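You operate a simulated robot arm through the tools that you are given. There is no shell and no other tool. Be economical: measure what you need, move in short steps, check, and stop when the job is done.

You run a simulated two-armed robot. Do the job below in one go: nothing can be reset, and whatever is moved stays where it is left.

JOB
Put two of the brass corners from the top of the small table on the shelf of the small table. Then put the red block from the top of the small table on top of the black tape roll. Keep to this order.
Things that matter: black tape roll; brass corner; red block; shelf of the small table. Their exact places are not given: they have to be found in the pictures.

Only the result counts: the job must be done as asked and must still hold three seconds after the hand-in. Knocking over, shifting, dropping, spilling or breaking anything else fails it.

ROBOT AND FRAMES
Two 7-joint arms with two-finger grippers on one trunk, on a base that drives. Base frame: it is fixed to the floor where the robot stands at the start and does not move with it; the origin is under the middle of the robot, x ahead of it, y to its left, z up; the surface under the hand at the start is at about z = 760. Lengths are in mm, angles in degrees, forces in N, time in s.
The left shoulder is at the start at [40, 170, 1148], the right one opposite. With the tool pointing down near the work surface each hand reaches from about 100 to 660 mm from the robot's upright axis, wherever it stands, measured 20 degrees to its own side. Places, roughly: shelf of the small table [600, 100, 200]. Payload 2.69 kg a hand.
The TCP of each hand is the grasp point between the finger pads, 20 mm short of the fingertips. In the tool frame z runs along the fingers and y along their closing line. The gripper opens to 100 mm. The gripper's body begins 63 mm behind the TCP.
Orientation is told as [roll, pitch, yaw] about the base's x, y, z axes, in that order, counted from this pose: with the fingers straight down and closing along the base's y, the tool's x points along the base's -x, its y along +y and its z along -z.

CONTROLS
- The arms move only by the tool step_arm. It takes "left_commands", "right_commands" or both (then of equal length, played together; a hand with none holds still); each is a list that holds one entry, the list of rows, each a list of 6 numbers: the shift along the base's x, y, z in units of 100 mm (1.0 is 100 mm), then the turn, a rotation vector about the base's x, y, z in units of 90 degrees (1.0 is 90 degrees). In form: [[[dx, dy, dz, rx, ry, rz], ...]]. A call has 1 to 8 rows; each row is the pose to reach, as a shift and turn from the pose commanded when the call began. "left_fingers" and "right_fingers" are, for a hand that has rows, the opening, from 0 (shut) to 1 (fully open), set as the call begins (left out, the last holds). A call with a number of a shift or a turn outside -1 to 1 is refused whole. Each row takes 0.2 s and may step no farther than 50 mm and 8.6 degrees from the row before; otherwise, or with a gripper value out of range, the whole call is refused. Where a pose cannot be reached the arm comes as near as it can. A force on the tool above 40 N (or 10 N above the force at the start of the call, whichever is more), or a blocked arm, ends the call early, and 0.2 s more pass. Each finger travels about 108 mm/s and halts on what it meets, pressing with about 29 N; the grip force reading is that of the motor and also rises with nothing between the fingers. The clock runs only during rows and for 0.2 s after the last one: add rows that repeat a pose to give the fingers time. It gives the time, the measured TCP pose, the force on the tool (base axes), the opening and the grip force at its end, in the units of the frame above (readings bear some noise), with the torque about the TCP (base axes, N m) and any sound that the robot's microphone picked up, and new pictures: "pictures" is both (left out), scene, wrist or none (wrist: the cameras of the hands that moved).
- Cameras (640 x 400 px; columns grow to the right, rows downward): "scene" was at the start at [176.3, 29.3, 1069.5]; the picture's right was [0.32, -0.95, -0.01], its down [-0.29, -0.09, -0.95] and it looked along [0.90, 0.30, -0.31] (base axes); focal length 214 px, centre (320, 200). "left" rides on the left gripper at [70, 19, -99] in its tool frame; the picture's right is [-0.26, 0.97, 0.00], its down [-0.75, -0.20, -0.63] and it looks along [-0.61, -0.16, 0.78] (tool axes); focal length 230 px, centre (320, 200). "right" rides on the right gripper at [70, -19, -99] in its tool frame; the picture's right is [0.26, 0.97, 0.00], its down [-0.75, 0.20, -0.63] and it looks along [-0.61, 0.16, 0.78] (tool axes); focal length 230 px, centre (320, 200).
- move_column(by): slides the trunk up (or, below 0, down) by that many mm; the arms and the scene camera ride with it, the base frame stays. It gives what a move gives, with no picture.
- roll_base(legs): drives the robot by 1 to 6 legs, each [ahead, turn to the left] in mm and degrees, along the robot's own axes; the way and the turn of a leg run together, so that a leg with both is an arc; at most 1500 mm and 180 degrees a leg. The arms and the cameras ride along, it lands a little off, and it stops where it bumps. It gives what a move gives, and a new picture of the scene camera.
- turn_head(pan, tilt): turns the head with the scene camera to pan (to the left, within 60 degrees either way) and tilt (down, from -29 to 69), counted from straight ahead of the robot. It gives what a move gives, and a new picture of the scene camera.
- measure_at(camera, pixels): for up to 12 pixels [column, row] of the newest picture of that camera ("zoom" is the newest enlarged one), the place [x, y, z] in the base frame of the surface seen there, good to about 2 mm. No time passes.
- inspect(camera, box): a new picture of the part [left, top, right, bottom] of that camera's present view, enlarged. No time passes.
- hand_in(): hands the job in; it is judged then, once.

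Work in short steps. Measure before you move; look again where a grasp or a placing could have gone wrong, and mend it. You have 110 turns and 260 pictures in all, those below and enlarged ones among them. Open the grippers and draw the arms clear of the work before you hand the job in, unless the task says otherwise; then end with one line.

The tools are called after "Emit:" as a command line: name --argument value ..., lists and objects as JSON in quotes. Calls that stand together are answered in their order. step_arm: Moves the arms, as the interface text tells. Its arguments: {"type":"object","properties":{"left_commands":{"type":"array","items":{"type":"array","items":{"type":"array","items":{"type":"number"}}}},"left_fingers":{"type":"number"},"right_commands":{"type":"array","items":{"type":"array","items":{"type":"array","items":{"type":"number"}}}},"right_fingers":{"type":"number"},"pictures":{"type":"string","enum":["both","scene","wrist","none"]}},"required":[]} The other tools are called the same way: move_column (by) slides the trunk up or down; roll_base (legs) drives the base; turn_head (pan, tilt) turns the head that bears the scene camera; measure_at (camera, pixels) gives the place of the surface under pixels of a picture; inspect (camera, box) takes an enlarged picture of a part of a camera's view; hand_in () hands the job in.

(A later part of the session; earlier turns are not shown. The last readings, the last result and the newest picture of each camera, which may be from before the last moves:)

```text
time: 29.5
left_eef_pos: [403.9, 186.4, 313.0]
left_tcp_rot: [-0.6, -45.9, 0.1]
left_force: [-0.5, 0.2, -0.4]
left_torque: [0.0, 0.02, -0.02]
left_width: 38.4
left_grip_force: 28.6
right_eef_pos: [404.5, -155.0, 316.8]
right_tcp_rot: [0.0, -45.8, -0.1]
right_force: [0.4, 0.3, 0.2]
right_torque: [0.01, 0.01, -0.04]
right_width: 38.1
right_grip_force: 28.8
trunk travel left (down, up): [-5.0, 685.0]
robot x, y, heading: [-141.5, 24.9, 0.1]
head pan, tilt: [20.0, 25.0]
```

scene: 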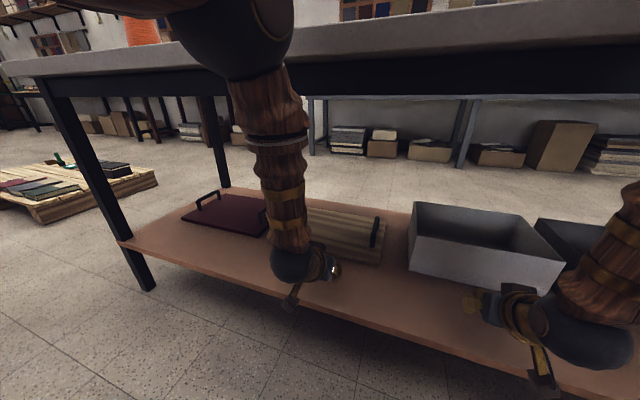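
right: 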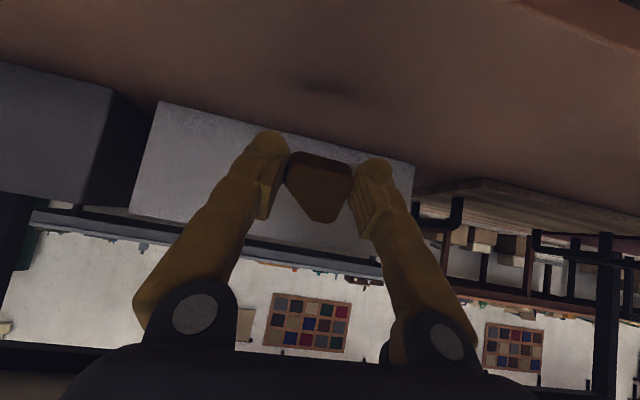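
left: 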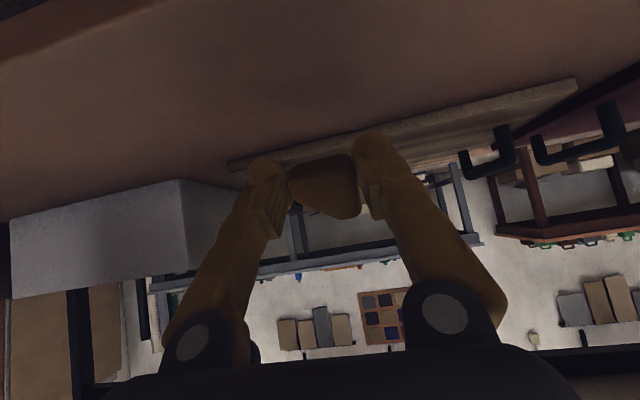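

Both hands are over the clear strip (shelf right below, boxes ahead). I lower to about z=271, then feel for contact.

Emit:
step_arm --left_commands '[[[0, 0, -0.2, 0, 0, 0], [0, 0, -0.41, 0, 0, 0], [0, 0, -0.41, 0, 0, 0]]]' --right_commands '[[[0, 0, -0.2, 0, 0, 0], [0, 0, -0.45, 0, 0, 0], [0, 0, -0.45, 0, 0, 0]]]' --pictures "wrist"

```text
time: 30.3
left_eef_pos: [402.7, 188.1, 273.3]
left_tcp_rot: [-0.7, -45.9, 0.1]
left_force: [0.6, -0.4, 0.4]
left_torque: [-0.01, 0.0, 0.0]
left_width: 38.4
left_grip_force: 29.0
right_eef_pos: [404.9, -154.4, 271.7]
right_tcp_rot: [-0.1, -45.8, 0.0]
right_force: [-0.3, 0.2, -0.4]
right_torque: [0.01, 0.0, 0.03]
right_width: 38.4
right_grip_force: 28.7
trunk travel left (down, up): [-5.0, 685.0]
robot x, y, heading: [-136.8, 20.6, 0.3]
head pan, tilt: [20.0, 25.0]
```

right: 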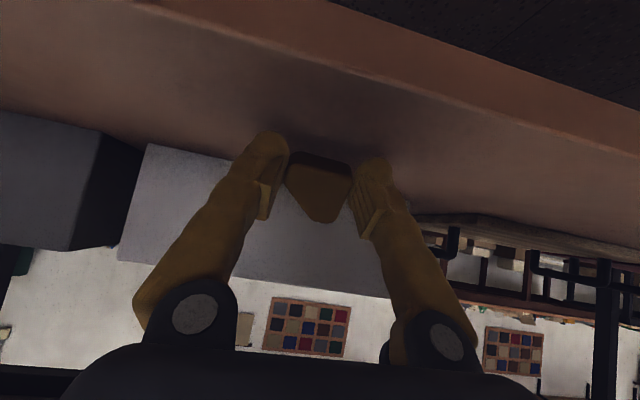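
left: 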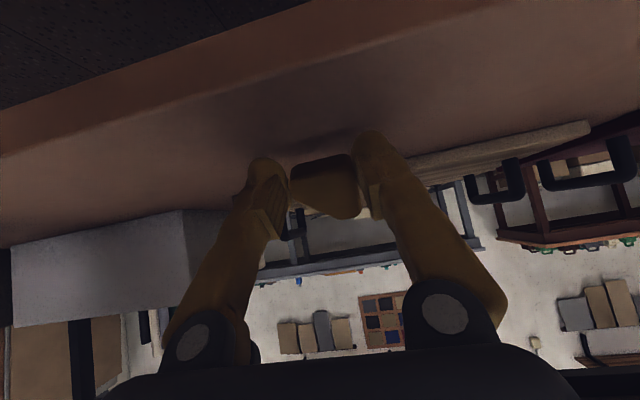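

Not touching yet. I go down in 3 mm steps.

Emit:
step_arm --left_commands '[[[0, 0, -0.03, 0, 0, 0], [0, 0, -0.06, 0, 0, 0], [0, 0, -0.07, 0, 0, 0]]]' --right_commands '[[[0, 0, -0.03, 0, 0, 0], [0, 0, -0.05, 0, 0, 0], [0, 0, -0.06, 0, 0, 0]]]' --pictures "wrist"

```text
time: 31.1
left_eef_pos: [404.1, 187.8, 264.6]
left_tcp_rot: [-0.5, -45.8, 0.1]
left_force: [-0.6, 0.5, 0.3]
left_torque: [-0.03, 0.04, -0.02]
left_width: 38.2
left_grip_force: 28.7
right_eef_pos: [404.3, -154.9, 264.7]
right_tcp_rot: [-0.1, -45.6, 0.0]
right_force: [-0.2, 0.0, 0.0]
right_torque: [0.0, 0.0, 0.0]
right_width: 38.2
right_grip_force: 28.7
trunk travel left (down, up): [-5.0, 685.0]
robot x, y, heading: [-139.1, 20.7, -0.0]
head pan, tilt: [20.0, 25.0]
```

right: 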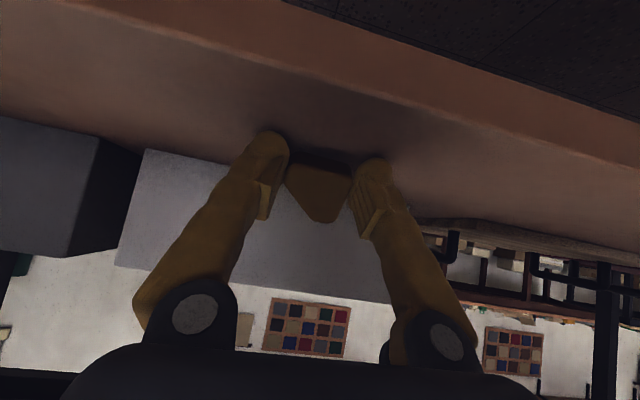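
left: 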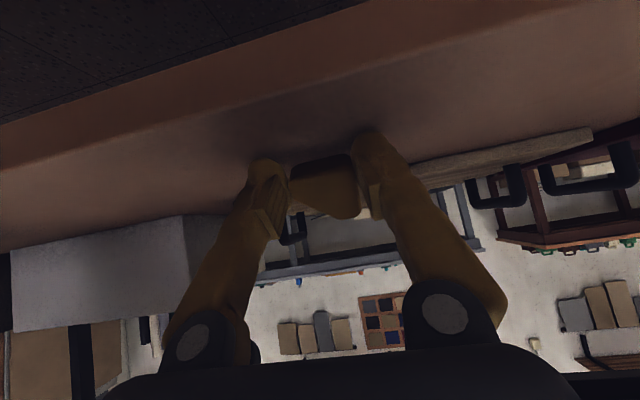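

Still no contact force; I go a few millimetres more.

Emit:
step_arm --left_commands '[[[0, 0, -0.02, 0, 0, 0], [0, 0, -0.03, 0, 0, 0], [0, 0, -0.03, 0, 0, 0]]]' --right_commands '[[[0, 0, -0.02, 0, 0, 0], [0, 0, -0.03, 0, 0, 0], [0, 0, -0.03, 0, 0, 0]]]' --pictures "none"

```text
time: 31.9
left_eef_pos: [403.6, 187.3, 262.8]
left_tcp_rot: [-0.5, -45.8, 0.2]
left_force: [0.2, 0.2, -0.6]
left_torque: [0.01, -0.03, -0.02]
left_width: 38.2
left_grip_force: 29.5
right_eef_pos: [405.1, -155.0, 262.2]
right_tcp_rot: [-0.1, -45.7, -0.1]
right_force: [-0.1, -0.3, 2.3]
right_torque: [-0.02, 0.0, 0.04]
right_width: 38.3
right_grip_force: 28.6
trunk travel left (down, up): [-5.0, 685.0]
robot x, y, heading: [-138.3, 22.6, 0.2]
head pan, tilt: [20.0, 25.0]
```

The right one touches (2.3 N); the left is within a millimetre or two. I open both hands slowly.

Emit:
step_arm --left_commands '[[[0, 0, -0.01, 0, 0, 0], [0, 0, -0.01, 0, 0, 0], [0, 0, -0.01, 0, 0, 0], [0, 0, -0.01, 0, 0, 0]]]' --right_commands '[[[0, 0, 0, 0, 0, 0], [0, 0, 0, 0, 0, 0], [0, 0, 0, 0, 0, 0], [0, 0, 0, 0, 0, 0]]]' --left_fingers 0.7 --right_fingers 0.7 --pictures "wrist"

```text
time: 32.9
left_eef_pos: [404.0, 187.2, 261.7]
left_tcp_rot: [-0.6, -45.9, 0.1]
left_force: [-0.6, 1.1, 1.5]
left_torque: [0.07, 0.04, 0.01]
left_width: 70.0
left_grip_force: 0.6
right_eef_pos: [405.5, -155.3, 261.4]
right_tcp_rot: [-0.1, -45.7, 0.0]
right_force: [-0.4, 0.6, -0.4]
right_torque: [0.01, 0.05, 0.02]
right_width: 70.0
right_grip_force: 0.1
trunk travel left (down, up): [-5.0, 685.0]
robot x, y, heading: [-143.3, 21.9, 0.1]
head pan, tilt: [20.0, 25.0]
```

right: 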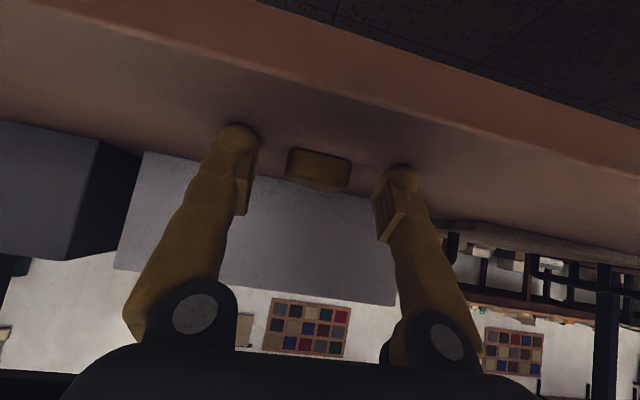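
left: 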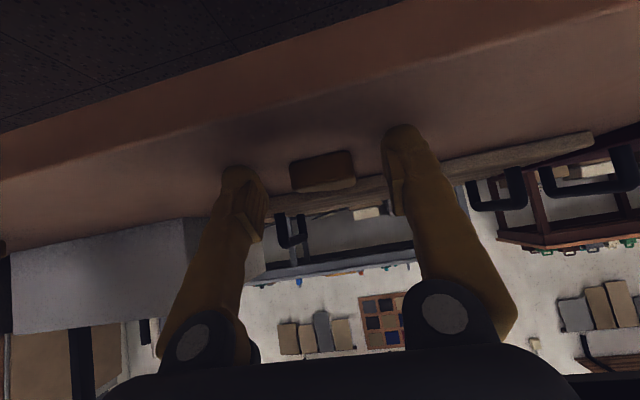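

Both corners lie flat on the shelf. I withdraw along the finger axis, then drive back.

Emit:
step_arm --left_commands '[[[-0.2, 0, 0.2, 0, 0, 0], [-0.4, 0, 0.4, 0, 0, 0], [-0.6, 0, 0.5, 0, 0, 0], [-0.6, 0, 0.5, 0, 0, 0]]]' --right_commands '[[[-0.2, 0, 0.2, 0, 0, 0], [-0.4, 0, 0.4, 0, 0, 0], [-0.6, 0, 0.5, 0, 0, 0], [-0.6, 0, 0.5, 0, 0, 0]]]' --pictures "none"

Emit:
roll_base --legs '[[-300, 0]]'

Emit:
turn_head --pan 0 --tilt 40

```text
time: 33.9
left_eef_pos: [343.3, 187.6, 311.5]
left_tcp_rot: [-0.6, -45.9, 0.1]
left_force: [0.2, -1.2, -0.2]
left_torque: [-0.01, -0.03, -0.03]
left_width: 69.8
left_grip_force: 0.0
right_eef_pos: [343.6, -154.9, 312.3]
right_tcp_rot: [-0.1, -45.7, -0.1]
right_force: [0.0, 0.8, 0.5]
right_torque: [0.01, -0.03, -0.02]
right_width: 70.2
right_grip_force: 0.0
trunk travel left (down, up): [-5.0, 685.0]
robot x, y, heading: [-138.1, 24.1, -0.1]
head pan, tilt: [20.0, 25.0]
```

```text
time: 36.0
left_eef_pos: [44.5, 185.4, 312.0]
left_tcp_rot: [-0.5, -45.9, 0.0]
left_force: [0.2, 0.0, 0.1]
left_torque: [-0.01, 0.0, -0.01]
left_width: 69.9
left_grip_force: 0.0
right_eef_pos: [45.3, -157.0, 313.0]
right_tcp_rot: [-0.1, -45.7, -0.1]
right_force: [0.5, 0.5, -0.4]
right_torque: [0.0, 0.01, 0.01]
right_width: 70.0
right_grip_force: 0.1
trunk travel left (down, up): [-5.0, 685.0]
robot x, y, heading: [-442.6, 26.0, -0.0]
head pan, tilt: [20.0, 25.0]
```

scene: 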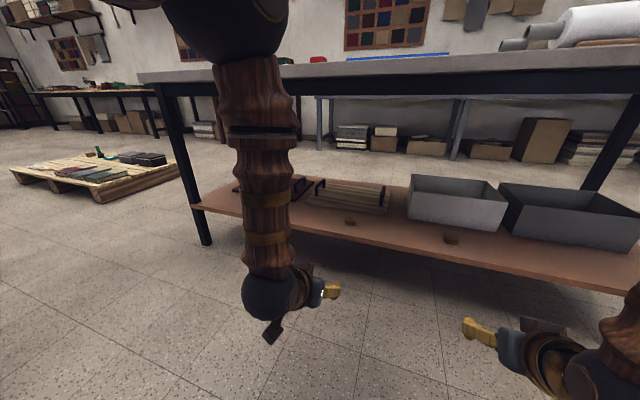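

```text
time: 36.8
left_eef_pos: [39.9, 186.2, 319.6]
left_tcp_rot: [-0.6, -46.8, -0.1]
left_force: [-0.5, 0.6, 0.3]
left_torque: [0.0, -0.03, -0.02]
left_width: 69.9
left_grip_force: 0.0
right_eef_pos: [39.6, -157.5, 321.1]
right_tcp_rot: [-0.1, -46.6, -0.2]
right_force: [-0.4, -0.2, -0.8]
right_torque: [-0.02, 0.01, 0.04]
right_width: 70.1
right_grip_force: 0.1
trunk travel left (down, up): [-5.0, 685.0]
robot x, y, heading: [-441.5, 25.0, 0.1]
head pan, tilt: [0.0, 40.0]
```

scene: 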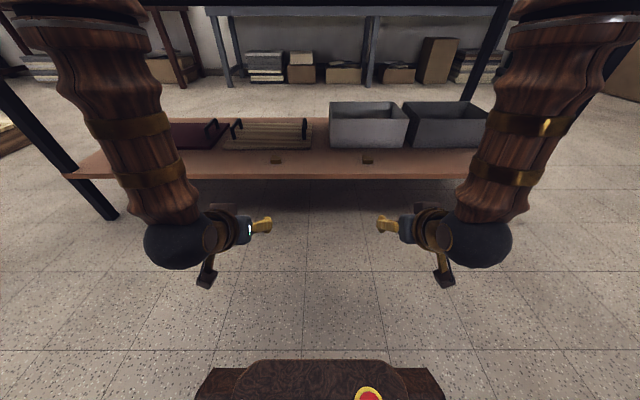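

Both corners (276,160) and (368,161) are confirmed on the shelf. Now I measure the base's front extent, then return trunk and hands upright.

Emit:
measure_at --camera "scene" --pixels '[[320, 363], [260, 366], [385, 366], [220, 370], [210, 385], [430, 372], [276, 160], [368, 161], [320, 355]]'

Emit:
move_column --by 370

Emit:
step_arm --left_commands '[[[0, 0, 0.3, 0, 0.09, 0], [0, 0, 0.6, 0, 0.18, 0], [0, 0, 0.8, 0, 0.27, 0], [0, 0, 1.0, 0, 0.36, 0], [0, 0, 1.0, 0, 0.45, 0], [0, 0, 1.0, 0, 0.54, 0], [0, 0, 1.0, 0, 0.54, 0]]]' --right_commands '[[[0, 0, 0.3, 0, 0.09, 0], [0, 0, 0.6, 0, 0.18, 0], [0, 0, 0.8, 0, 0.27, 0], [0, 0, 1.0, 0, 0.36, 0], [0, 0, 1.0, 0, 0.45, 0], [0, 0, 1.0, 0, 0.54, 0], [0, 0, 1.0, 0, 0.54, 0]]]' --pictures "none"

Emit:
step_arm --left_commands '[[[0.3, 0, 0.4, 0, 0, 0], [0.6, 0, 0.8, 0, 0, 0], [0.8, 0, 1.0, 0, 0, 0], [0.8, 0, 1.0, 0, 0, 0]]]' --right_commands '[[[0, -0.3, 0.4, 0, 0, 0], [0, -0.4, 0.8, 0, 0, 0], [0, -0.4, 1.0, 0, 0, 0], [0, -0.4, 1.0, 0, 0, 0]]]' --pictures "scene"

```text
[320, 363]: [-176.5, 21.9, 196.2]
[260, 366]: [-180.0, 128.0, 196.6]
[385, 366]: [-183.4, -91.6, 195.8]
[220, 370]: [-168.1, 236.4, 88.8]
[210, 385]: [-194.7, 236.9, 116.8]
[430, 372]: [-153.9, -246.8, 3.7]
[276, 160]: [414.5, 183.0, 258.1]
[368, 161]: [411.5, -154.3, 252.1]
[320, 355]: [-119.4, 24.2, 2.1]
```

```text
time: 40.4
left_eef_pos: [39.8, 186.2, 689.7]
left_tcp_rot: [-0.7, -46.9, 0.0]
left_force: [-1.0, -0.4, -0.3]
left_torque: [0.02, 0.02, -0.03]
left_width: 70.4
left_grip_force: 0.1
right_eef_pos: [40.0, -156.6, 689.7]
right_tcp_rot: [-0.1, -46.6, -0.2]
right_force: [-0.4, -0.1, 0.1]
right_torque: [0.03, 0.01, 0.0]
right_width: 70.1
right_grip_force: 0.0
trunk travel left (down, up): [-375.0, 315.0]
robot x, y, heading: [-439.2, 27.8, -0.1]
head pan, tilt: [0.0, 40.0]
```

```text
time: 42.0
left_eef_pos: [41.9, 185.3, 788.8]
left_tcp_rot: [-0.4, 1.8, -0.1]
left_force: [0.4, -0.9, 0.0]
left_torque: [0.01, -0.02, 0.0]
left_width: 69.9
left_grip_force: 0.1
right_eef_pos: [40.6, -157.2, 791.3]
right_tcp_rot: [-0.4, 2.1, 0.0]
right_force: [0.5, 0.2, -0.2]
right_torque: [-0.05, 0.0, 0.0]
right_width: 69.9
right_grip_force: 0.1
trunk travel left (down, up): [-375.0, 315.0]
robot x, y, heading: [-441.6, 19.8, -0.2]
head pan, tilt: [0.0, 40.0]
```

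```text
time: 43.0
left_eef_pos: [121.6, 185.5, 888.5]
left_tcp_rot: [-0.6, 1.8, -0.1]
left_force: [-0.1, 0.0, 0.6]
left_torque: [-0.03, 0.03, 0.04]
left_width: 70.3
left_grip_force: 0.0
right_eef_pos: [41.5, -197.2, 891.0]
right_tcp_rot: [-0.3, 2.1, 0.0]
right_force: [0.1, 0.2, 0.0]
right_torque: [0.0, 0.0, 0.02]
right_width: 70.1
right_grip_force: 0.1
trunk travel left (down, up): [-375.0, 315.0]
robot x, y, heading: [-437.0, 24.5, -0.1]
head pan, tilt: [0.0, 40.0]
```

scene: 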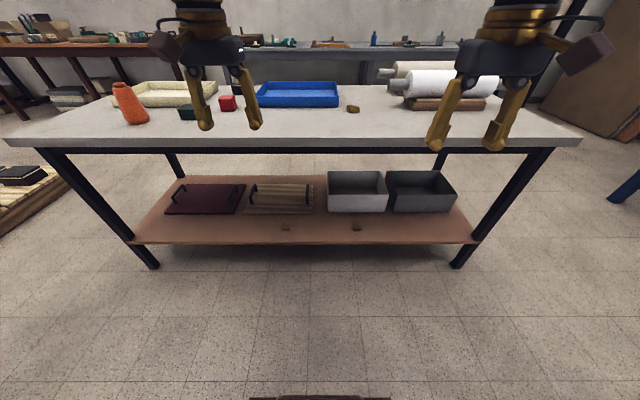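

I measure the cone's height, the block and roll, and plan the drive so the left arm faces the roll.

Emit:
measure_at --camera "scene" --pixels '[[122, 83], [135, 120], [227, 98], [227, 106], [186, 112], [300, 102], [352, 108], [60, 148], [320, 143], [575, 140]]'

Emit:
inspect --camera "scene" --box '[90, 60, 290, 150]'

```text
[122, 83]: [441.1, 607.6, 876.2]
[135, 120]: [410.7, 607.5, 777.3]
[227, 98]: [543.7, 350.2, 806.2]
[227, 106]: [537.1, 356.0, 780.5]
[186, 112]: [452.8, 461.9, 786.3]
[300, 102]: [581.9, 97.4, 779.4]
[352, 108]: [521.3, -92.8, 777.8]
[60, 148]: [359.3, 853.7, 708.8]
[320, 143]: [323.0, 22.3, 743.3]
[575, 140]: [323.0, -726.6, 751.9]
```

```text
3.20 times, centred on (190, 105) of scene
```

zoom: 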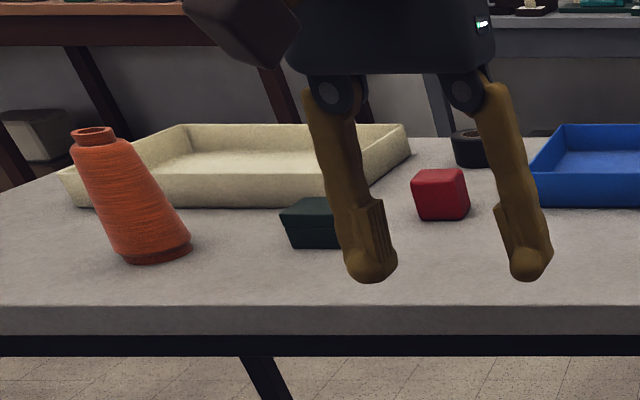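

The cone (top z≈885 at (430,608)) must be avoided; I raise the left hand 100 mm first, then drive in an offset path to about (20,175).

Emit:
step_arm --left_commands '[[[0, 0, 0.4, 0, -0.02, 0], [0, 0, 0.8, 0, -0.02, 0], [0, 0, 1.0, 0, -0.02, 0]]]' --right_commands '[[[0, 0, 0.4, 0, -0.02, 0], [0, 0, 0.8, 0, -0.02, 0], [0, 0, 1.0, 0, -0.02, 0]]]' --pictures "none"

Emit:
roll_base --legs '[[0, 30], [300, 0], [0, -30], [200, 0]]'

Emit:
turn_head --pan 15 --tilt 35

```text
time: 43.8
left_eef_pos: [120.1, 185.4, 989.3]
left_tcp_rot: [-0.6, 0.0, 0.1]
left_force: [-0.1, 0.3, -0.3]
left_torque: [0.04, -0.02, -0.01]
left_width: 70.0
left_grip_force: 0.1
right_eef_pos: [39.8, -196.9, 990.6]
right_tcp_rot: [-0.2, 0.2, -0.1]
right_force: [0.3, -0.1, -0.4]
right_torque: [0.01, -0.02, -0.02]
right_width: 69.9
right_grip_force: 0.2
trunk travel left (down, up): [-375.0, 315.0]
robot x, y, heading: [-441.4, 26.1, -0.1]
head pan, tilt: [0.0, 40.0]
```

```text
time: 49.4
left_eef_pos: [415.6, 331.2, 998.3]
left_tcp_rot: [-0.6, -0.9, -0.4]
left_force: [0.9, -0.2, -1.0]
left_torque: [-0.01, 0.06, 0.0]
left_width: 70.0
left_grip_force: 0.1
right_eef_pos: [331.3, -52.4, 998.5]
right_tcp_rot: [-0.5, -0.8, -0.6]
right_force: [1.7, -0.4, -1.4]
right_torque: [-0.03, 0.1, -0.03]
right_width: 70.0
right_grip_force: 0.0
trunk travel left (down, up): [-375.0, 315.0]
robot x, y, heading: [-127.4, 179.5, -2.6]
head pan, tilt: [0.0, 40.0]
stopped in leg 4: the robot was blocked; the commanded pose is now the measured one
```

scene: 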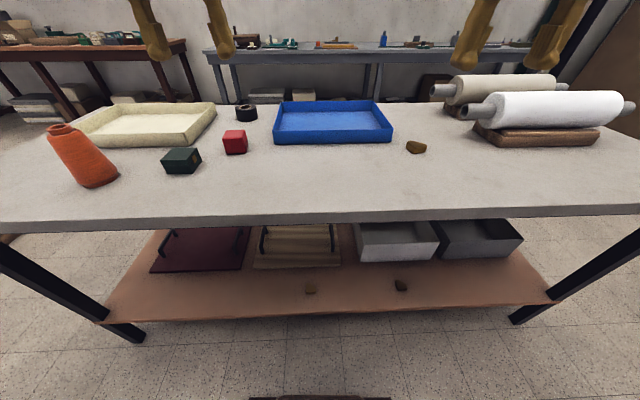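

```text
time: 50.2
left_eef_pos: [406.3, 330.6, 1004.4]
left_tcp_rot: [-0.6, -1.5, -0.3]
left_force: [-0.3, -0.7, -0.4]
left_torque: [-0.01, 0.0, 0.03]
left_width: 70.3
left_grip_force: 0.0
right_eef_pos: [323.6, -51.3, 1002.3]
right_tcp_rot: [-0.3, -1.4, -0.6]
right_force: [0.0, 0.7, 0.2]
right_torque: [0.02, 0.04, 0.02]
right_width: 69.9
right_grip_force: 0.0
trunk travel left (down, up): [-375.0, 315.0]
robot x, y, heading: [-129.9, 179.0, -2.5]
head pan, tilt: [15.0, 35.0]
```

scene: 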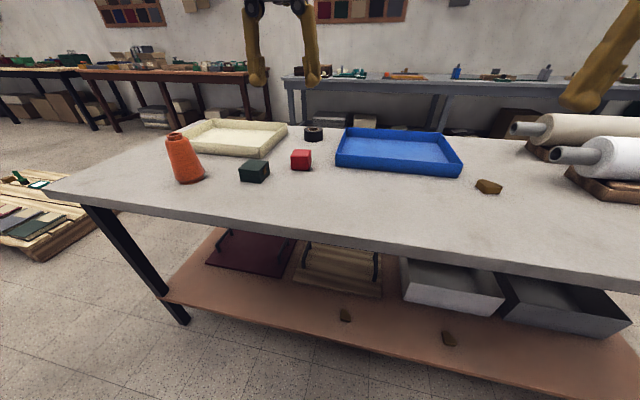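

The drive was blocked at x≈-128 although the start pose was farther ahead. I look down to see what blocks.

Emit:
turn_head --pan 0 --tilt 69

```text
time: 51.2
left_eef_pos: [406.3, 329.9, 1003.0]
left_tcp_rot: [-0.6, -1.6, -0.4]
left_force: [-0.2, 0.4, -0.1]
left_torque: [0.0, -0.03, -0.01]
left_width: 69.7
left_grip_force: 0.0
right_eef_pos: [323.4, -51.5, 1002.7]
right_tcp_rot: [-0.3, -1.4, -0.6]
right_force: [0.5, 0.3, 0.4]
right_torque: [-0.05, -0.01, -0.03]
right_width: 70.0
right_grip_force: 0.2
trunk travel left (down, up): [-375.0, 315.0]
robot x, y, heading: [-131.6, 176.9, -2.3]
head pan, tilt: [0.0, 68.8]
```

scene: 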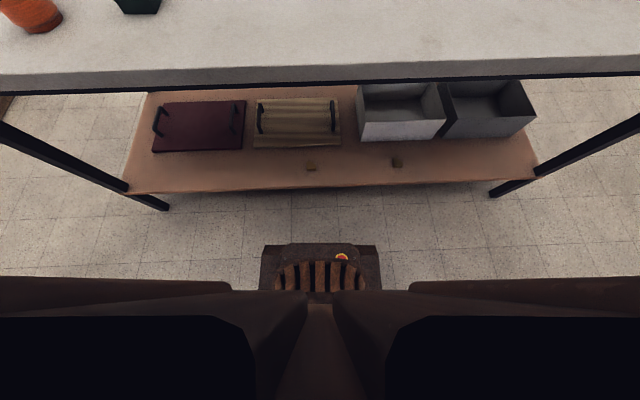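

Nothing in front of the base. I look to both sides.

Emit:
turn_head --pan 60 --tilt 40

Emit:
turn_head --pan -60 --tilt 40

```text
time: 52.5
left_eef_pos: [406.9, 330.5, 1003.5]
left_tcp_rot: [-0.6, -1.5, -0.5]
left_force: [0.3, -0.4, -0.5]
left_torque: [0.01, 0.01, 0.03]
left_width: 70.0
left_grip_force: 0.1
right_eef_pos: [323.3, -51.1, 1002.2]
right_tcp_rot: [-0.3, -1.4, -0.6]
right_force: [-0.1, -0.2, 0.0]
right_torque: [-0.03, -0.02, 0.02]
right_width: 69.9
right_grip_force: 0.0
trunk travel left (down, up): [-375.0, 315.0]
robot x, y, heading: [-131.8, 174.1, -2.4]
head pan, tilt: [60.0, 40.0]
```

scene: 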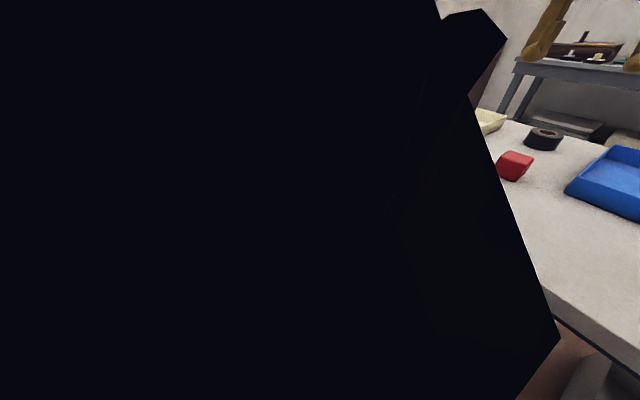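

```text
time: 54.5
left_eef_pos: [407.3, 330.2, 1003.5]
left_tcp_rot: [-0.6, -1.5, -0.4]
left_force: [-0.3, 0.2, 0.7]
left_torque: [-0.02, 0.0, 0.03]
left_width: 69.8
left_grip_force: 0.0
right_eef_pos: [323.9, -51.4, 1003.2]
right_tcp_rot: [-0.2, -1.5, -0.5]
right_force: [-0.6, -0.2, 0.2]
right_torque: [0.01, -0.01, 0.02]
right_width: 69.7
right_grip_force: 0.0
trunk travel left (down, up): [-375.0, 315.0]
robot x, y, heading: [-128.4, 177.8, -2.6]
head pan, tilt: [-60.0, 40.0]
```

scene: 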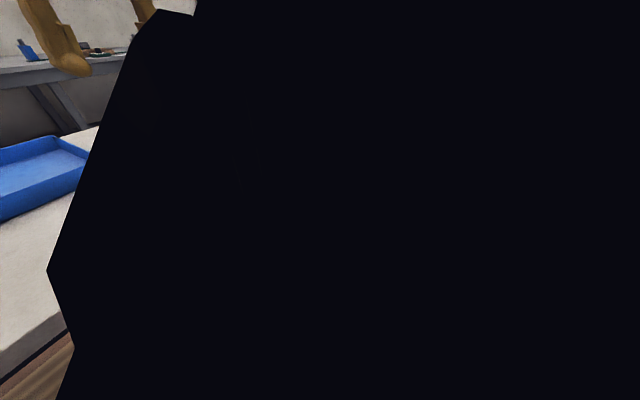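

The hands' yaw suggests a small slip. I look ahead again and check known landmarks.

Emit:
turn_head --pan 10 --tilt 45

Emit:
inspect --camera "scene" --box '[220, 60, 420, 185]'

```text
time: 55.9
left_eef_pos: [406.9, 330.6, 1002.2]
left_tcp_rot: [-0.5, -1.5, -0.4]
left_force: [-0.1, 0.2, 0.2]
left_torque: [0.02, 0.03, -0.03]
left_width: 70.1
left_grip_force: 0.0
right_eef_pos: [323.0, -51.5, 1002.4]
right_tcp_rot: [-0.4, -1.4, -0.6]
right_force: [0.6, 0.2, -0.2]
right_torque: [-0.01, 0.01, 0.01]
right_width: 70.0
right_grip_force: 0.1
trunk travel left (down, up): [-375.0, 315.0]
robot x, y, heading: [-128.6, 176.9, -2.3]
head pan, tilt: [10.0, 45.0]
```

scene: 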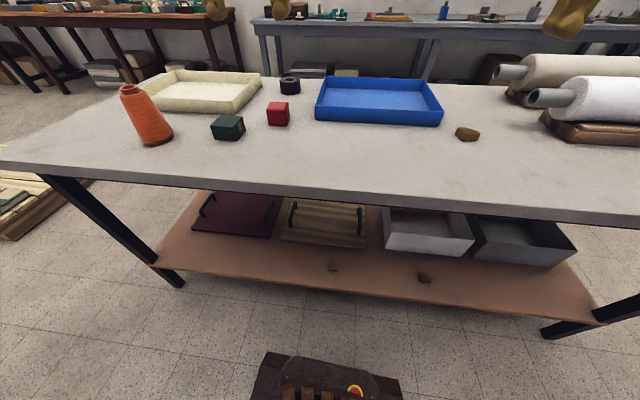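

```text
3.20 times, centred on (320, 122) of scene
```

zoom: 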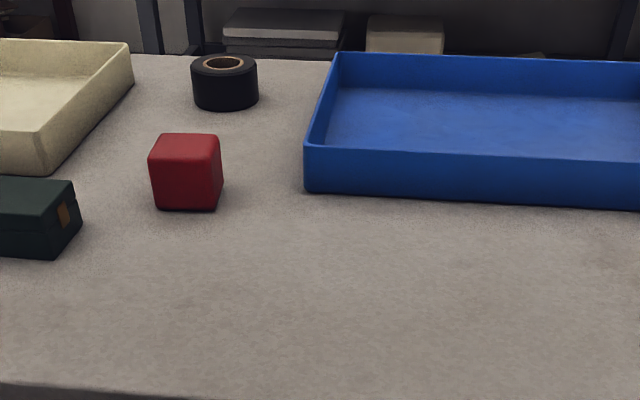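

Emit:
measure_at --camera "zoom" --pixels '[[160, 137], [213, 139], [218, 155], [155, 158], [157, 200], [216, 200], [190, 150], [200, 65], [250, 65], [223, 70], [225, 58], [225, 100]]'

Emit:
measure_at --camera "scene" --pixels '[[100, 178], [400, 205], [600, 222], [468, 132], [333, 265], [425, 275], [228, 118], [130, 90], [335, 358], [320, 355], [260, 360], [395, 385]]'

```text
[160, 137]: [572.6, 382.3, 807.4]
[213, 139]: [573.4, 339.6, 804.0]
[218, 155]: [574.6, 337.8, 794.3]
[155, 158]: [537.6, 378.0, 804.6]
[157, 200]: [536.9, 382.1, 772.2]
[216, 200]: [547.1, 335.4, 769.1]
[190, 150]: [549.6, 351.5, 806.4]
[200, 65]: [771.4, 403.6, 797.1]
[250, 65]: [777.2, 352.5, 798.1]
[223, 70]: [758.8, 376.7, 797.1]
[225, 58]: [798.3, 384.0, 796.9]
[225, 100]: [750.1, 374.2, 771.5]
```

```text
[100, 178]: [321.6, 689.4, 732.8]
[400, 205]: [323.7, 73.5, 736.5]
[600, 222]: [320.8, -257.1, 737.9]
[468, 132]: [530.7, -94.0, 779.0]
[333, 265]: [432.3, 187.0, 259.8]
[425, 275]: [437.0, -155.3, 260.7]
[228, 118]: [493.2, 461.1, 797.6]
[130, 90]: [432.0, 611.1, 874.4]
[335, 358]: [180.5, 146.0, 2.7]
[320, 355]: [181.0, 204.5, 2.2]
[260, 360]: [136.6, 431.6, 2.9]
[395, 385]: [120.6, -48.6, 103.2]
```

All landmarks are in place. I try a short 50 mm advance to see whether the block persists.

Emit:
roll_base --legs '[[40, 2.4]]'

```text
time: 56.8
left_eef_pos: [442.7, 352.1, 1002.4]
left_tcp_rot: [-0.6, -1.5, 2.1]
left_force: [0.0, 0.7, -0.5]
left_torque: [0.01, 0.1, 0.03]
left_width: 70.0
left_grip_force: 0.1
right_eef_pos: [375.2, -32.6, 1001.2]
right_tcp_rot: [-0.2, -1.2, 1.9]
right_force: [0.2, -1.0, -0.8]
right_torque: [-0.01, 0.03, -0.01]
right_width: 69.9
right_grip_force: 0.0
trunk travel left (down, up): [-375.0, 315.0]
robot x, y, heading: [-90.6, 177.4, -0.0]
head pan, tilt: [10.0, 45.0]
```

scene: 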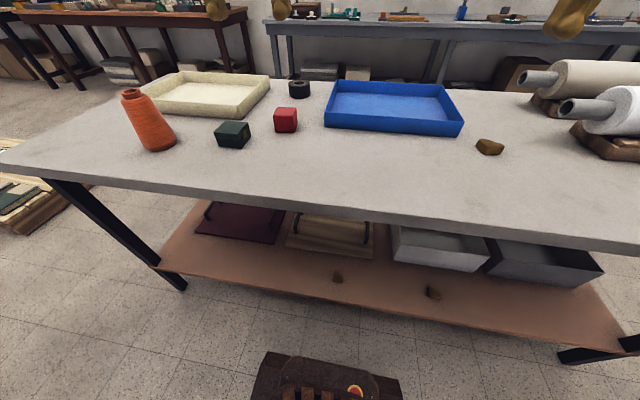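

That moved freely, no bump. I advance another 90 mm.

Emit:
roll_base --legs '[[90, 0]]'

```text
time: 57.9
left_eef_pos: [492.7, 352.1, 1023.5]
left_tcp_rot: [-0.7, -3.8, 2.2]
left_force: [0.8, -0.1, 0.7]
left_torque: [-0.02, 0.05, -0.03]
left_width: 69.8
left_grip_force: 0.0
right_eef_pos: [425.6, -33.9, 1020.8]
right_tcp_rot: [-0.4, -3.5, 1.8]
right_force: [0.3, -0.8, -0.9]
right_torque: [0.0, 0.13, -0.01]
right_width: 70.0
right_grip_force: 0.0
trunk travel left (down, up): [-375.0, 315.0]
robot x, y, heading: [1.7, 181.0, -0.3]
head pan, tilt: [10.0, 45.0]
```

scene: 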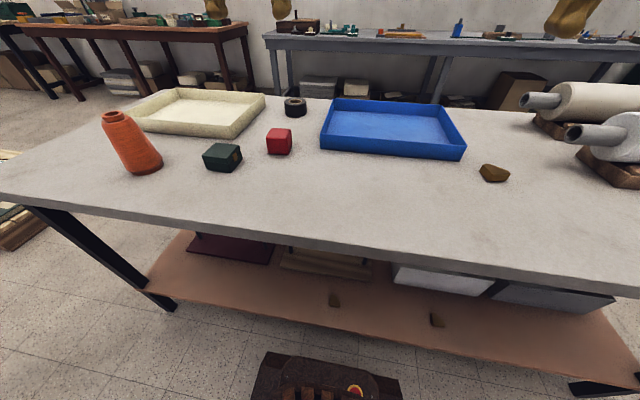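

The hands moved only 50 mm while the base moved 90 and pitched −2.3°; I suspect a lean of the body. I check the camera's real pitch by measuring points on the picture's middle column.

Emit:
measure_at --camera "scene" --pixels '[[320, 60], [320, 120], [320, 160], [320, 200], [320, 240], [320, 290], [320, 340], [320, 399]]'

Emit:
turn_head --pan 0 --tilt 20

```text
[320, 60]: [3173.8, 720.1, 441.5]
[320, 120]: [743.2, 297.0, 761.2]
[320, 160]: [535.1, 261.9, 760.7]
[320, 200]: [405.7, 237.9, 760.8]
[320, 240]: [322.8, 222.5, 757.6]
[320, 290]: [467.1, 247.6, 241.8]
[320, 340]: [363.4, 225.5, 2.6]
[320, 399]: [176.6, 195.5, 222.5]
```

```text
time: 58.8
left_eef_pos: [514.7, 351.2, 1013.8]
left_tcp_rot: [-0.6, -2.6, 1.9]
left_force: [-0.6, -0.8, 0.3]
left_torque: [0.03, -0.06, -0.01]
left_width: 70.1
left_grip_force: 0.0
right_eef_pos: [446.4, -32.7, 1011.6]
right_tcp_rot: [-0.4, -2.5, 1.9]
right_force: [-0.6, 0.9, 0.2]
right_torque: [-0.03, -0.08, 0.04]
right_width: 70.0
right_grip_force: 0.0
trunk travel left (down, up): [-375.0, 315.0]
robot x, y, heading: [3.0, 176.8, -0.3]
head pan, tilt: [0.0, 20.0]
```

scene: 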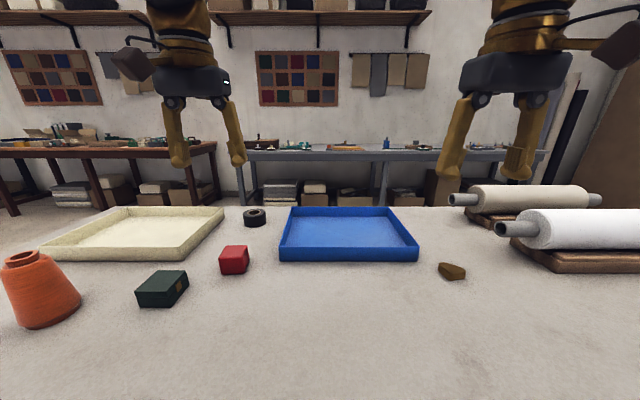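

The sway was transient; the camera geometry shows the body is upright. I advance 60 mm more so that the roll comes within reach, then start tilting the left hand 30° forward (same tilt for picking and placing keeps the block flat).

Emit:
roll_base --legs '[[60, 0]]'

Emit:
step_arm --left_commands '[[[0, 0, 0, 0, 0, 0], [0, 0, 0, 0, 0, 0], [0, 0, 0, 0, 0, 0]]]' --pictures "none"

```text
time: 59.8
left_eef_pos: [578.6, 351.0, 1011.5]
left_tcp_rot: [-0.6, -2.3, 2.0]
left_force: [0.9, 0.3, 0.2]
left_torque: [0.01, 0.06, -0.03]
left_width: 70.0
left_grip_force: 0.0
right_eef_pos: [511.7, -33.2, 1008.9]
right_tcp_rot: [-0.4, -2.2, 1.8]
right_force: [0.6, 0.7, -0.7]
right_torque: [0.02, 0.03, 0.0]
right_width: 70.1
right_grip_force: 0.0
trunk travel left (down, up): [-375.0, 315.0]
robot x, y, heading: [63.6, 174.0, -0.0]
head pan, tilt: [0.0, 20.0]
```

scene: 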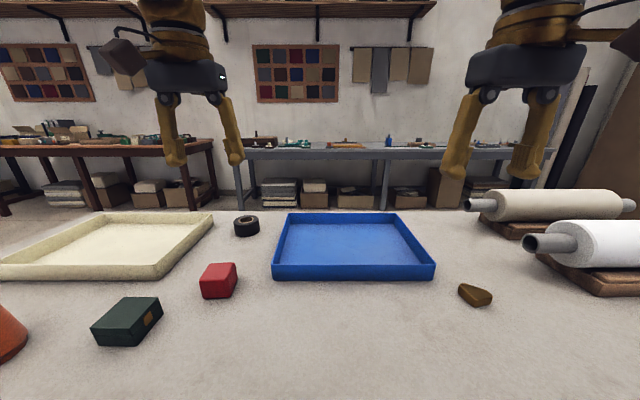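

```text
time: 60.6
left_eef_pos: [560.2, 351.3, 1019.7]
left_tcp_rot: [-0.6, -3.3, 2.0]
left_force: [0.7, -0.4, -0.9]
left_torque: [-0.02, 0.04, 0.02]
left_width: 70.0
left_grip_force: 0.0
right_eef_pos: [492.5, -33.6, 1018.3]
right_tcp_rot: [-0.4, -3.3, 1.8]
right_force: [0.0, -1.1, 0.5]
right_torque: [-0.03, 0.01, 0.04]
right_width: 70.0
right_grip_force: 0.1
trunk travel left (down, up): [-375.0, 315.0]
robot x, y, heading: [61.6, 176.0, 0.0]
head pan, tilt: [0.0, 20.0]
```

I tilt to 30° while lowering over the block.

Emit:
step_arm --left_commands '[[[-0.05, 0.02, -0.2, 0, -0.09, 0], [-0.1, 0.04, -0.45, 0, -0.18, 0], [-0.15, 0.06, -0.7, 0, -0.27, 0], [-0.2, 0.08, -0.95, 0, -0.297, 0], [-0.2, 0.08, -0.95, 0, -0.297, 0]]]' --pictures "both"

Emit:
inspect --camera "left" --box '[220, 90, 420, 215]'

```text
time: 61.8
left_eef_pos: [538.8, 359.3, 925.9]
left_tcp_rot: [-1.6, -30.2, 2.2]
left_force: [-0.2, -0.2, 0.7]
left_torque: [0.03, 0.0, 0.0]
left_width: 70.0
left_grip_force: 0.0
right_eef_pos: [492.8, -32.3, 1018.1]
right_tcp_rot: [-0.4, -3.3, 1.8]
right_force: [0.4, 0.3, -0.8]
right_torque: [-0.01, -0.05, -0.01]
right_width: 70.1
right_grip_force: 0.0
trunk travel left (down, up): [-375.0, 315.0]
robot x, y, heading: [69.1, 182.8, 0.3]
head pan, tilt: [0.0, 20.0]
```

scene: 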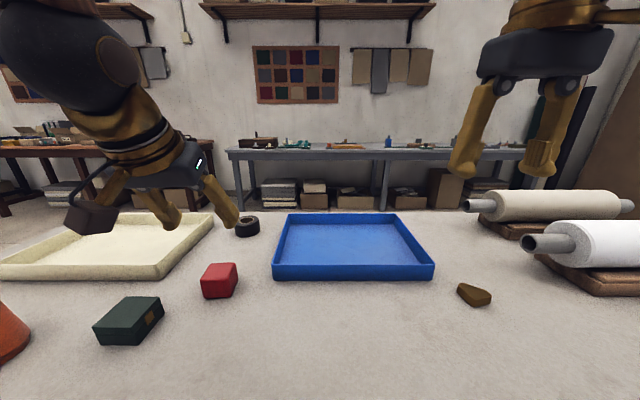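
left: 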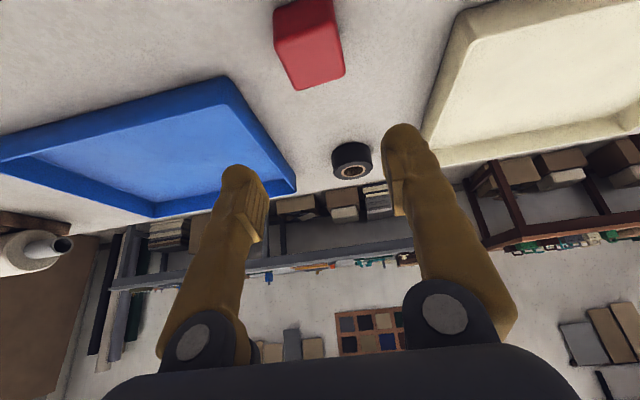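

```text
3.20 times, centred on (320, 152) of left
```

zoom: 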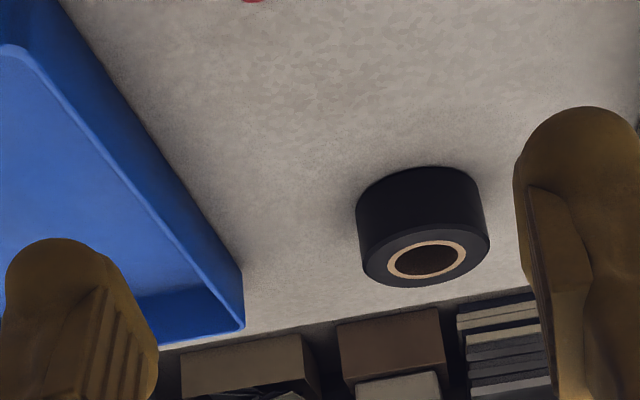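

I measure the block's top-face corners in the left view and the roll's top.

Emit:
measure_at --camera "left" --pixels '[[281, 40], [333, 30], [341, 72], [298, 86], [312, 58], [276, 15], [328, 5]]'

Emit:
measure_at --camera "zoom" --pixels '[[370, 265], [485, 240], [425, 282], [425, 232], [462, 255], [395, 265]]'

Emit:
inspect --camera "left" --box '[250, 0, 378, 100]'

```text
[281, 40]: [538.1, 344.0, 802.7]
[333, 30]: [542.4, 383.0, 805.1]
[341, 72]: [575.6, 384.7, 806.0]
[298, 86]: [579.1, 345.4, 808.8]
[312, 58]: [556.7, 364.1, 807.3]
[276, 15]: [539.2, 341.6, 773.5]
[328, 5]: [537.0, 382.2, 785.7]
```

```text
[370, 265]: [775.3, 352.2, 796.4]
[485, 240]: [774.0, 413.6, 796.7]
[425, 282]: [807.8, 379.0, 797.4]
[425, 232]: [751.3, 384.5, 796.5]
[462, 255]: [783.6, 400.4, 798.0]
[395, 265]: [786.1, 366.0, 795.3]
```

```text
4.00 times, centred on (314, 50) of left
```

zoom: 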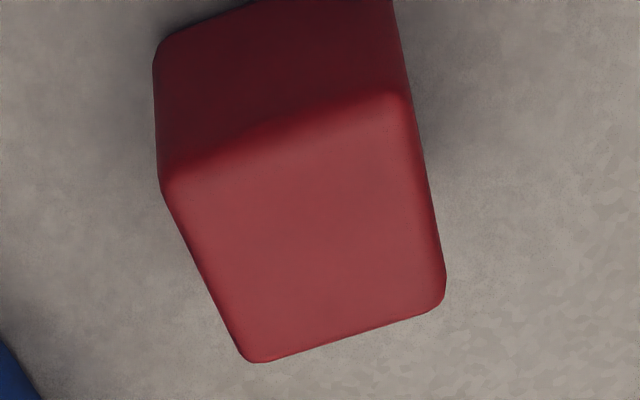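

Block centre ≈(558,362), yaw ≈2°, aligned with the hand; roll centre ≈(779,380), top z 797. I move to the approach line start.

Emit:
step_arm --left_commands '[[[-0.15, 0.03, -0.3, 0.018, 0, 0], [-0.27, 0.03, -0.56, 0.018, 0, 0], [-0.27, 0.03, -0.56, 0.018, 0, 0]]]' --left_fingers 0.75 --pictures "wrist"

```text
time: 62.6
left_eef_pos: [512.9, 362.1, 869.8]
left_tcp_rot: [0.5, -30.3, 1.2]
left_force: [-0.9, -0.7, 0.0]
left_torque: [-0.01, 0.02, -0.02]
left_width: 75.1
left_grip_force: 0.2
right_eef_pos: [492.4, -32.5, 1018.1]
right_tcp_rot: [-0.3, -3.3, 1.9]
right_force: [0.9, -0.9, 0.0]
right_torque: [0.02, -0.01, -0.01]
right_width: 69.9
right_grip_force: 0.1
trunk travel left (down, up): [-375.0, 315.0]
robot x, y, heading: [63.3, 176.2, -0.0]
head pan, tilt: [0.0, 20.0]
```

left: 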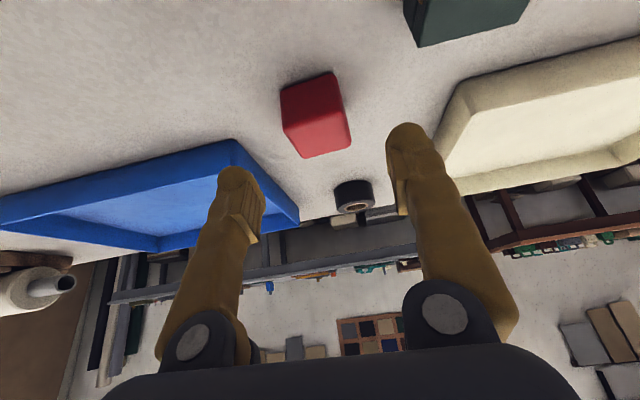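

The block is centred between the fingers. I advance along the tool axis to (558,362,790).

Emit:
step_arm --left_commands '[[[0.2, 0, -0.35, 0, 0, 0], [0.4, 0, -0.7, 0, 0, 0], [0.45, 0, -0.79, 0, 0, 0], [0.45, 0, -0.79, 0, 0, 0]]]' --pictures "wrist"

```text
time: 63.6
left_eef_pos: [559.0, 362.7, 790.1]
left_tcp_rot: [0.2, -30.3, 1.3]
left_force: [0.3, -0.1, 0.1]
left_torque: [0.0, 0.02, -0.01]
left_width: 75.3
left_grip_force: 0.1
right_eef_pos: [492.4, -33.0, 1017.9]
right_tcp_rot: [-0.5, -3.3, 1.9]
right_force: [0.1, -0.3, -0.7]
right_torque: [0.03, -0.01, -0.01]
right_width: 69.8
right_grip_force: 0.0
trunk travel left (down, up): [-375.0, 315.0]
robot x, y, heading: [62.0, 177.1, -0.0]
head pan, tilt: [0.0, 20.0]
```

left: 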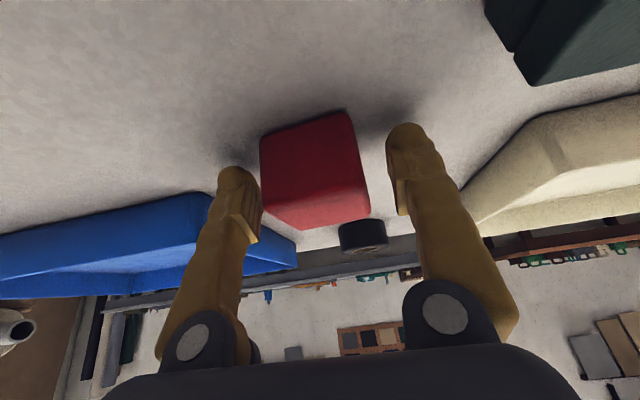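

The block stands between the pads; I close.

Emit:
step_arm --left_commands '[[[0, 0, 0, 0, 0, 0], [0, 0, 0, 0, 0, 0], [0, 0, 0, 0, 0, 0], [0, 0, 0, 0, 0, 0]]]' --left_fingers 0.0 --pictures "wrist"

```text
time: 64.6
left_eef_pos: [557.2, 362.0, 790.9]
left_tcp_rot: [0.2, -30.2, 1.3]
left_force: [-0.5, 0.5, 0.1]
left_torque: [0.01, 0.02, -0.02]
left_width: 48.9
left_grip_force: 29.4
right_eef_pos: [492.0, -33.3, 1018.7]
right_tcp_rot: [-0.4, -3.3, 1.9]
right_force: [-0.4, -0.5, 0.1]
right_torque: [0.03, 0.0, 0.01]
right_width: 70.1
right_grip_force: 0.0
trunk travel left (down, up): [-375.0, 315.0]
robot x, y, heading: [64.1, 177.4, 0.1]
head pan, tilt: [0.0, 20.0]
```

left: 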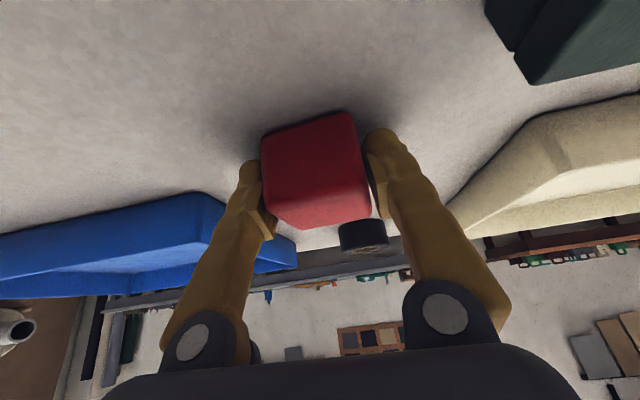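

Held (48.9 mm, 29 N). I lift 90 mm straight.

Emit:
step_arm --left_commands '[[[0, 0, 0.2, 0, 0, 0], [0, 0, 0.5, 0, 0, 0], [0, 0, 0.9, 0, 0, 0], [0, 0, 0.9, 0, 0, 0]]]' --pictures "wrist"

```text
time: 65.6
left_eef_pos: [557.9, 361.8, 880.2]
left_tcp_rot: [0.3, -30.2, 1.4]
left_force: [-0.2, 0.3, -1.8]
left_torque: [-0.02, 0.0, -0.01]
left_width: 49.0
left_grip_force: 29.2
right_eef_pos: [491.3, -33.1, 1018.2]
right_tcp_rot: [-0.4, -3.2, 1.8]
right_force: [-0.8, -0.6, 0.1]
right_torque: [0.04, -0.01, -0.02]
right_width: 70.1
right_grip_force: 0.1
trunk travel left (down, up): [-375.0, 315.0]
robot x, y, heading: [62.9, 173.1, -0.0]
head pan, tilt: [0.0, 20.0]
```

left: 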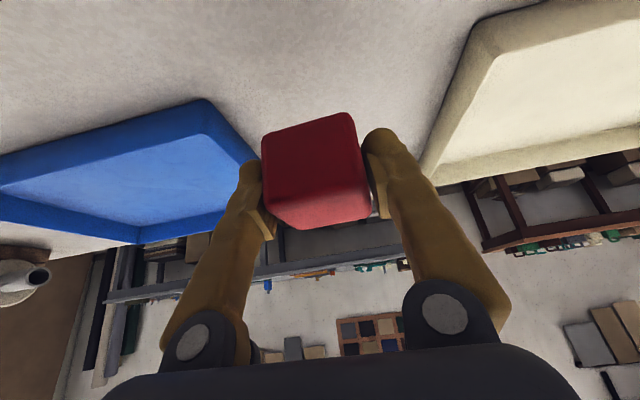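

The block is lifted. I move forward 100 mm and toward y=380, then check the reach.

Emit:
step_arm --left_commands '[[[0.3, 0.06, 0, 0, 0, 0], [0.6, 0.12, 0, 0, 0, 0], [0.9, 0.18, 0, 0, 0, 0], [1.0, 0.18, 0, 0, 0, 0]]]' --pictures "none"

Emit:
step_arm --left_commands '[[[0.3, 0, 0, 0, 0, 0], [0.6, 0, 0, 0, 0, 0], [0.9, 0, 0, 0, 0, 0], [0.9, 0, 0, 0, 0, 0]]]' --pictures "both"

```text
time: 66.6
left_eef_pos: [658.6, 379.8, 881.1]
left_tcp_rot: [0.2, -30.1, 1.2]
left_force: [-0.3, -1.3, -0.4]
left_torque: [0.0, 0.03, 0.01]
left_width: 49.1
left_grip_force: 28.9
right_eef_pos: [493.1, -33.6, 1017.6]
right_tcp_rot: [-0.4, -3.3, 2.0]
right_force: [0.1, 0.9, -0.1]
right_torque: [0.03, -0.01, 0.01]
right_width: 70.2
right_grip_force: 0.0
trunk travel left (down, up): [-375.0, 315.0]
robot x, y, heading: [64.0, 173.7, 0.2]
head pan, tilt: [0.0, 20.0]
```

```text
time: 67.6
left_eef_pos: [748.9, 378.6, 880.7]
left_tcp_rot: [0.3, -30.2, 1.3]
left_force: [0.2, 0.7, -0.1]
left_torque: [0.01, -0.01, 0.02]
left_width: 49.0
left_grip_force: 29.1
right_eef_pos: [492.0, -33.2, 1017.6]
right_tcp_rot: [-0.4, -3.3, 1.9]
right_force: [-1.1, -0.6, 1.1]
right_torque: [0.02, 0.0, -0.01]
right_width: 70.0
right_grip_force: 0.0
trunk travel left (down, up): [-375.0, 315.0]
robot x, y, heading: [63.8, 176.4, -0.2]
head pan, tilt: [0.0, 20.0]
```

scene: 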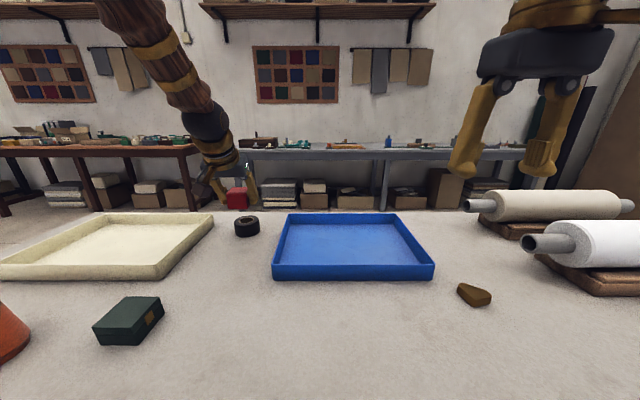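
left: 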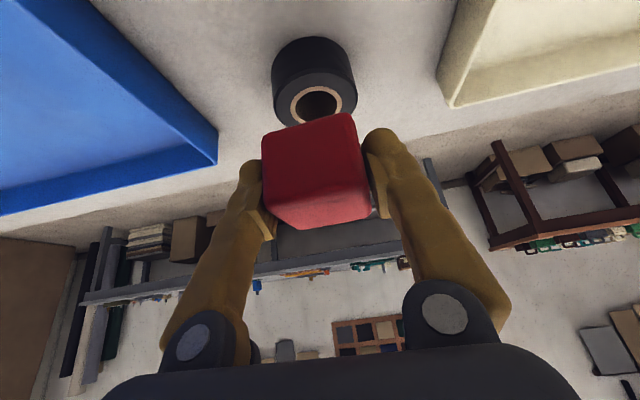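

Reach is fine. I measure the roll's rim and the block from both cameras for exact alignment.

Emit:
measure_at --camera "left" --pixels '[[278, 92], [354, 90], [315, 72], [295, 105], [343, 105], [310, 160], [272, 142], [345, 120], [362, 175], [290, 200], [340, 60], [276, 55]]'

Emit:
inspect --camera "scene" --box '[190, 160, 300, 260]'

```text
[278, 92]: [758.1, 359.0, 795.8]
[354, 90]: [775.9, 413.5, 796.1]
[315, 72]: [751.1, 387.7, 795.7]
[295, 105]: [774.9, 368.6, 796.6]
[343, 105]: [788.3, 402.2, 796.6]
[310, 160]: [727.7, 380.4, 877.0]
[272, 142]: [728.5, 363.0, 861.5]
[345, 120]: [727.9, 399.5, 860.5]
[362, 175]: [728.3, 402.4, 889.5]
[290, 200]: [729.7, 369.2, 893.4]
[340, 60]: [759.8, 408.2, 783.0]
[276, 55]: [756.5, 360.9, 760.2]
```

```text
4.00 times, centred on (245, 210) of scene
```

zoom: 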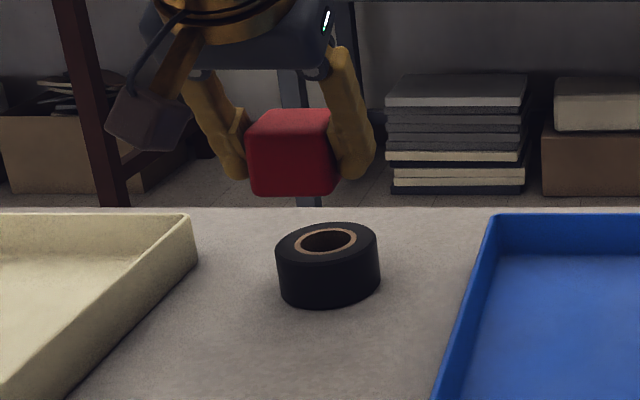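

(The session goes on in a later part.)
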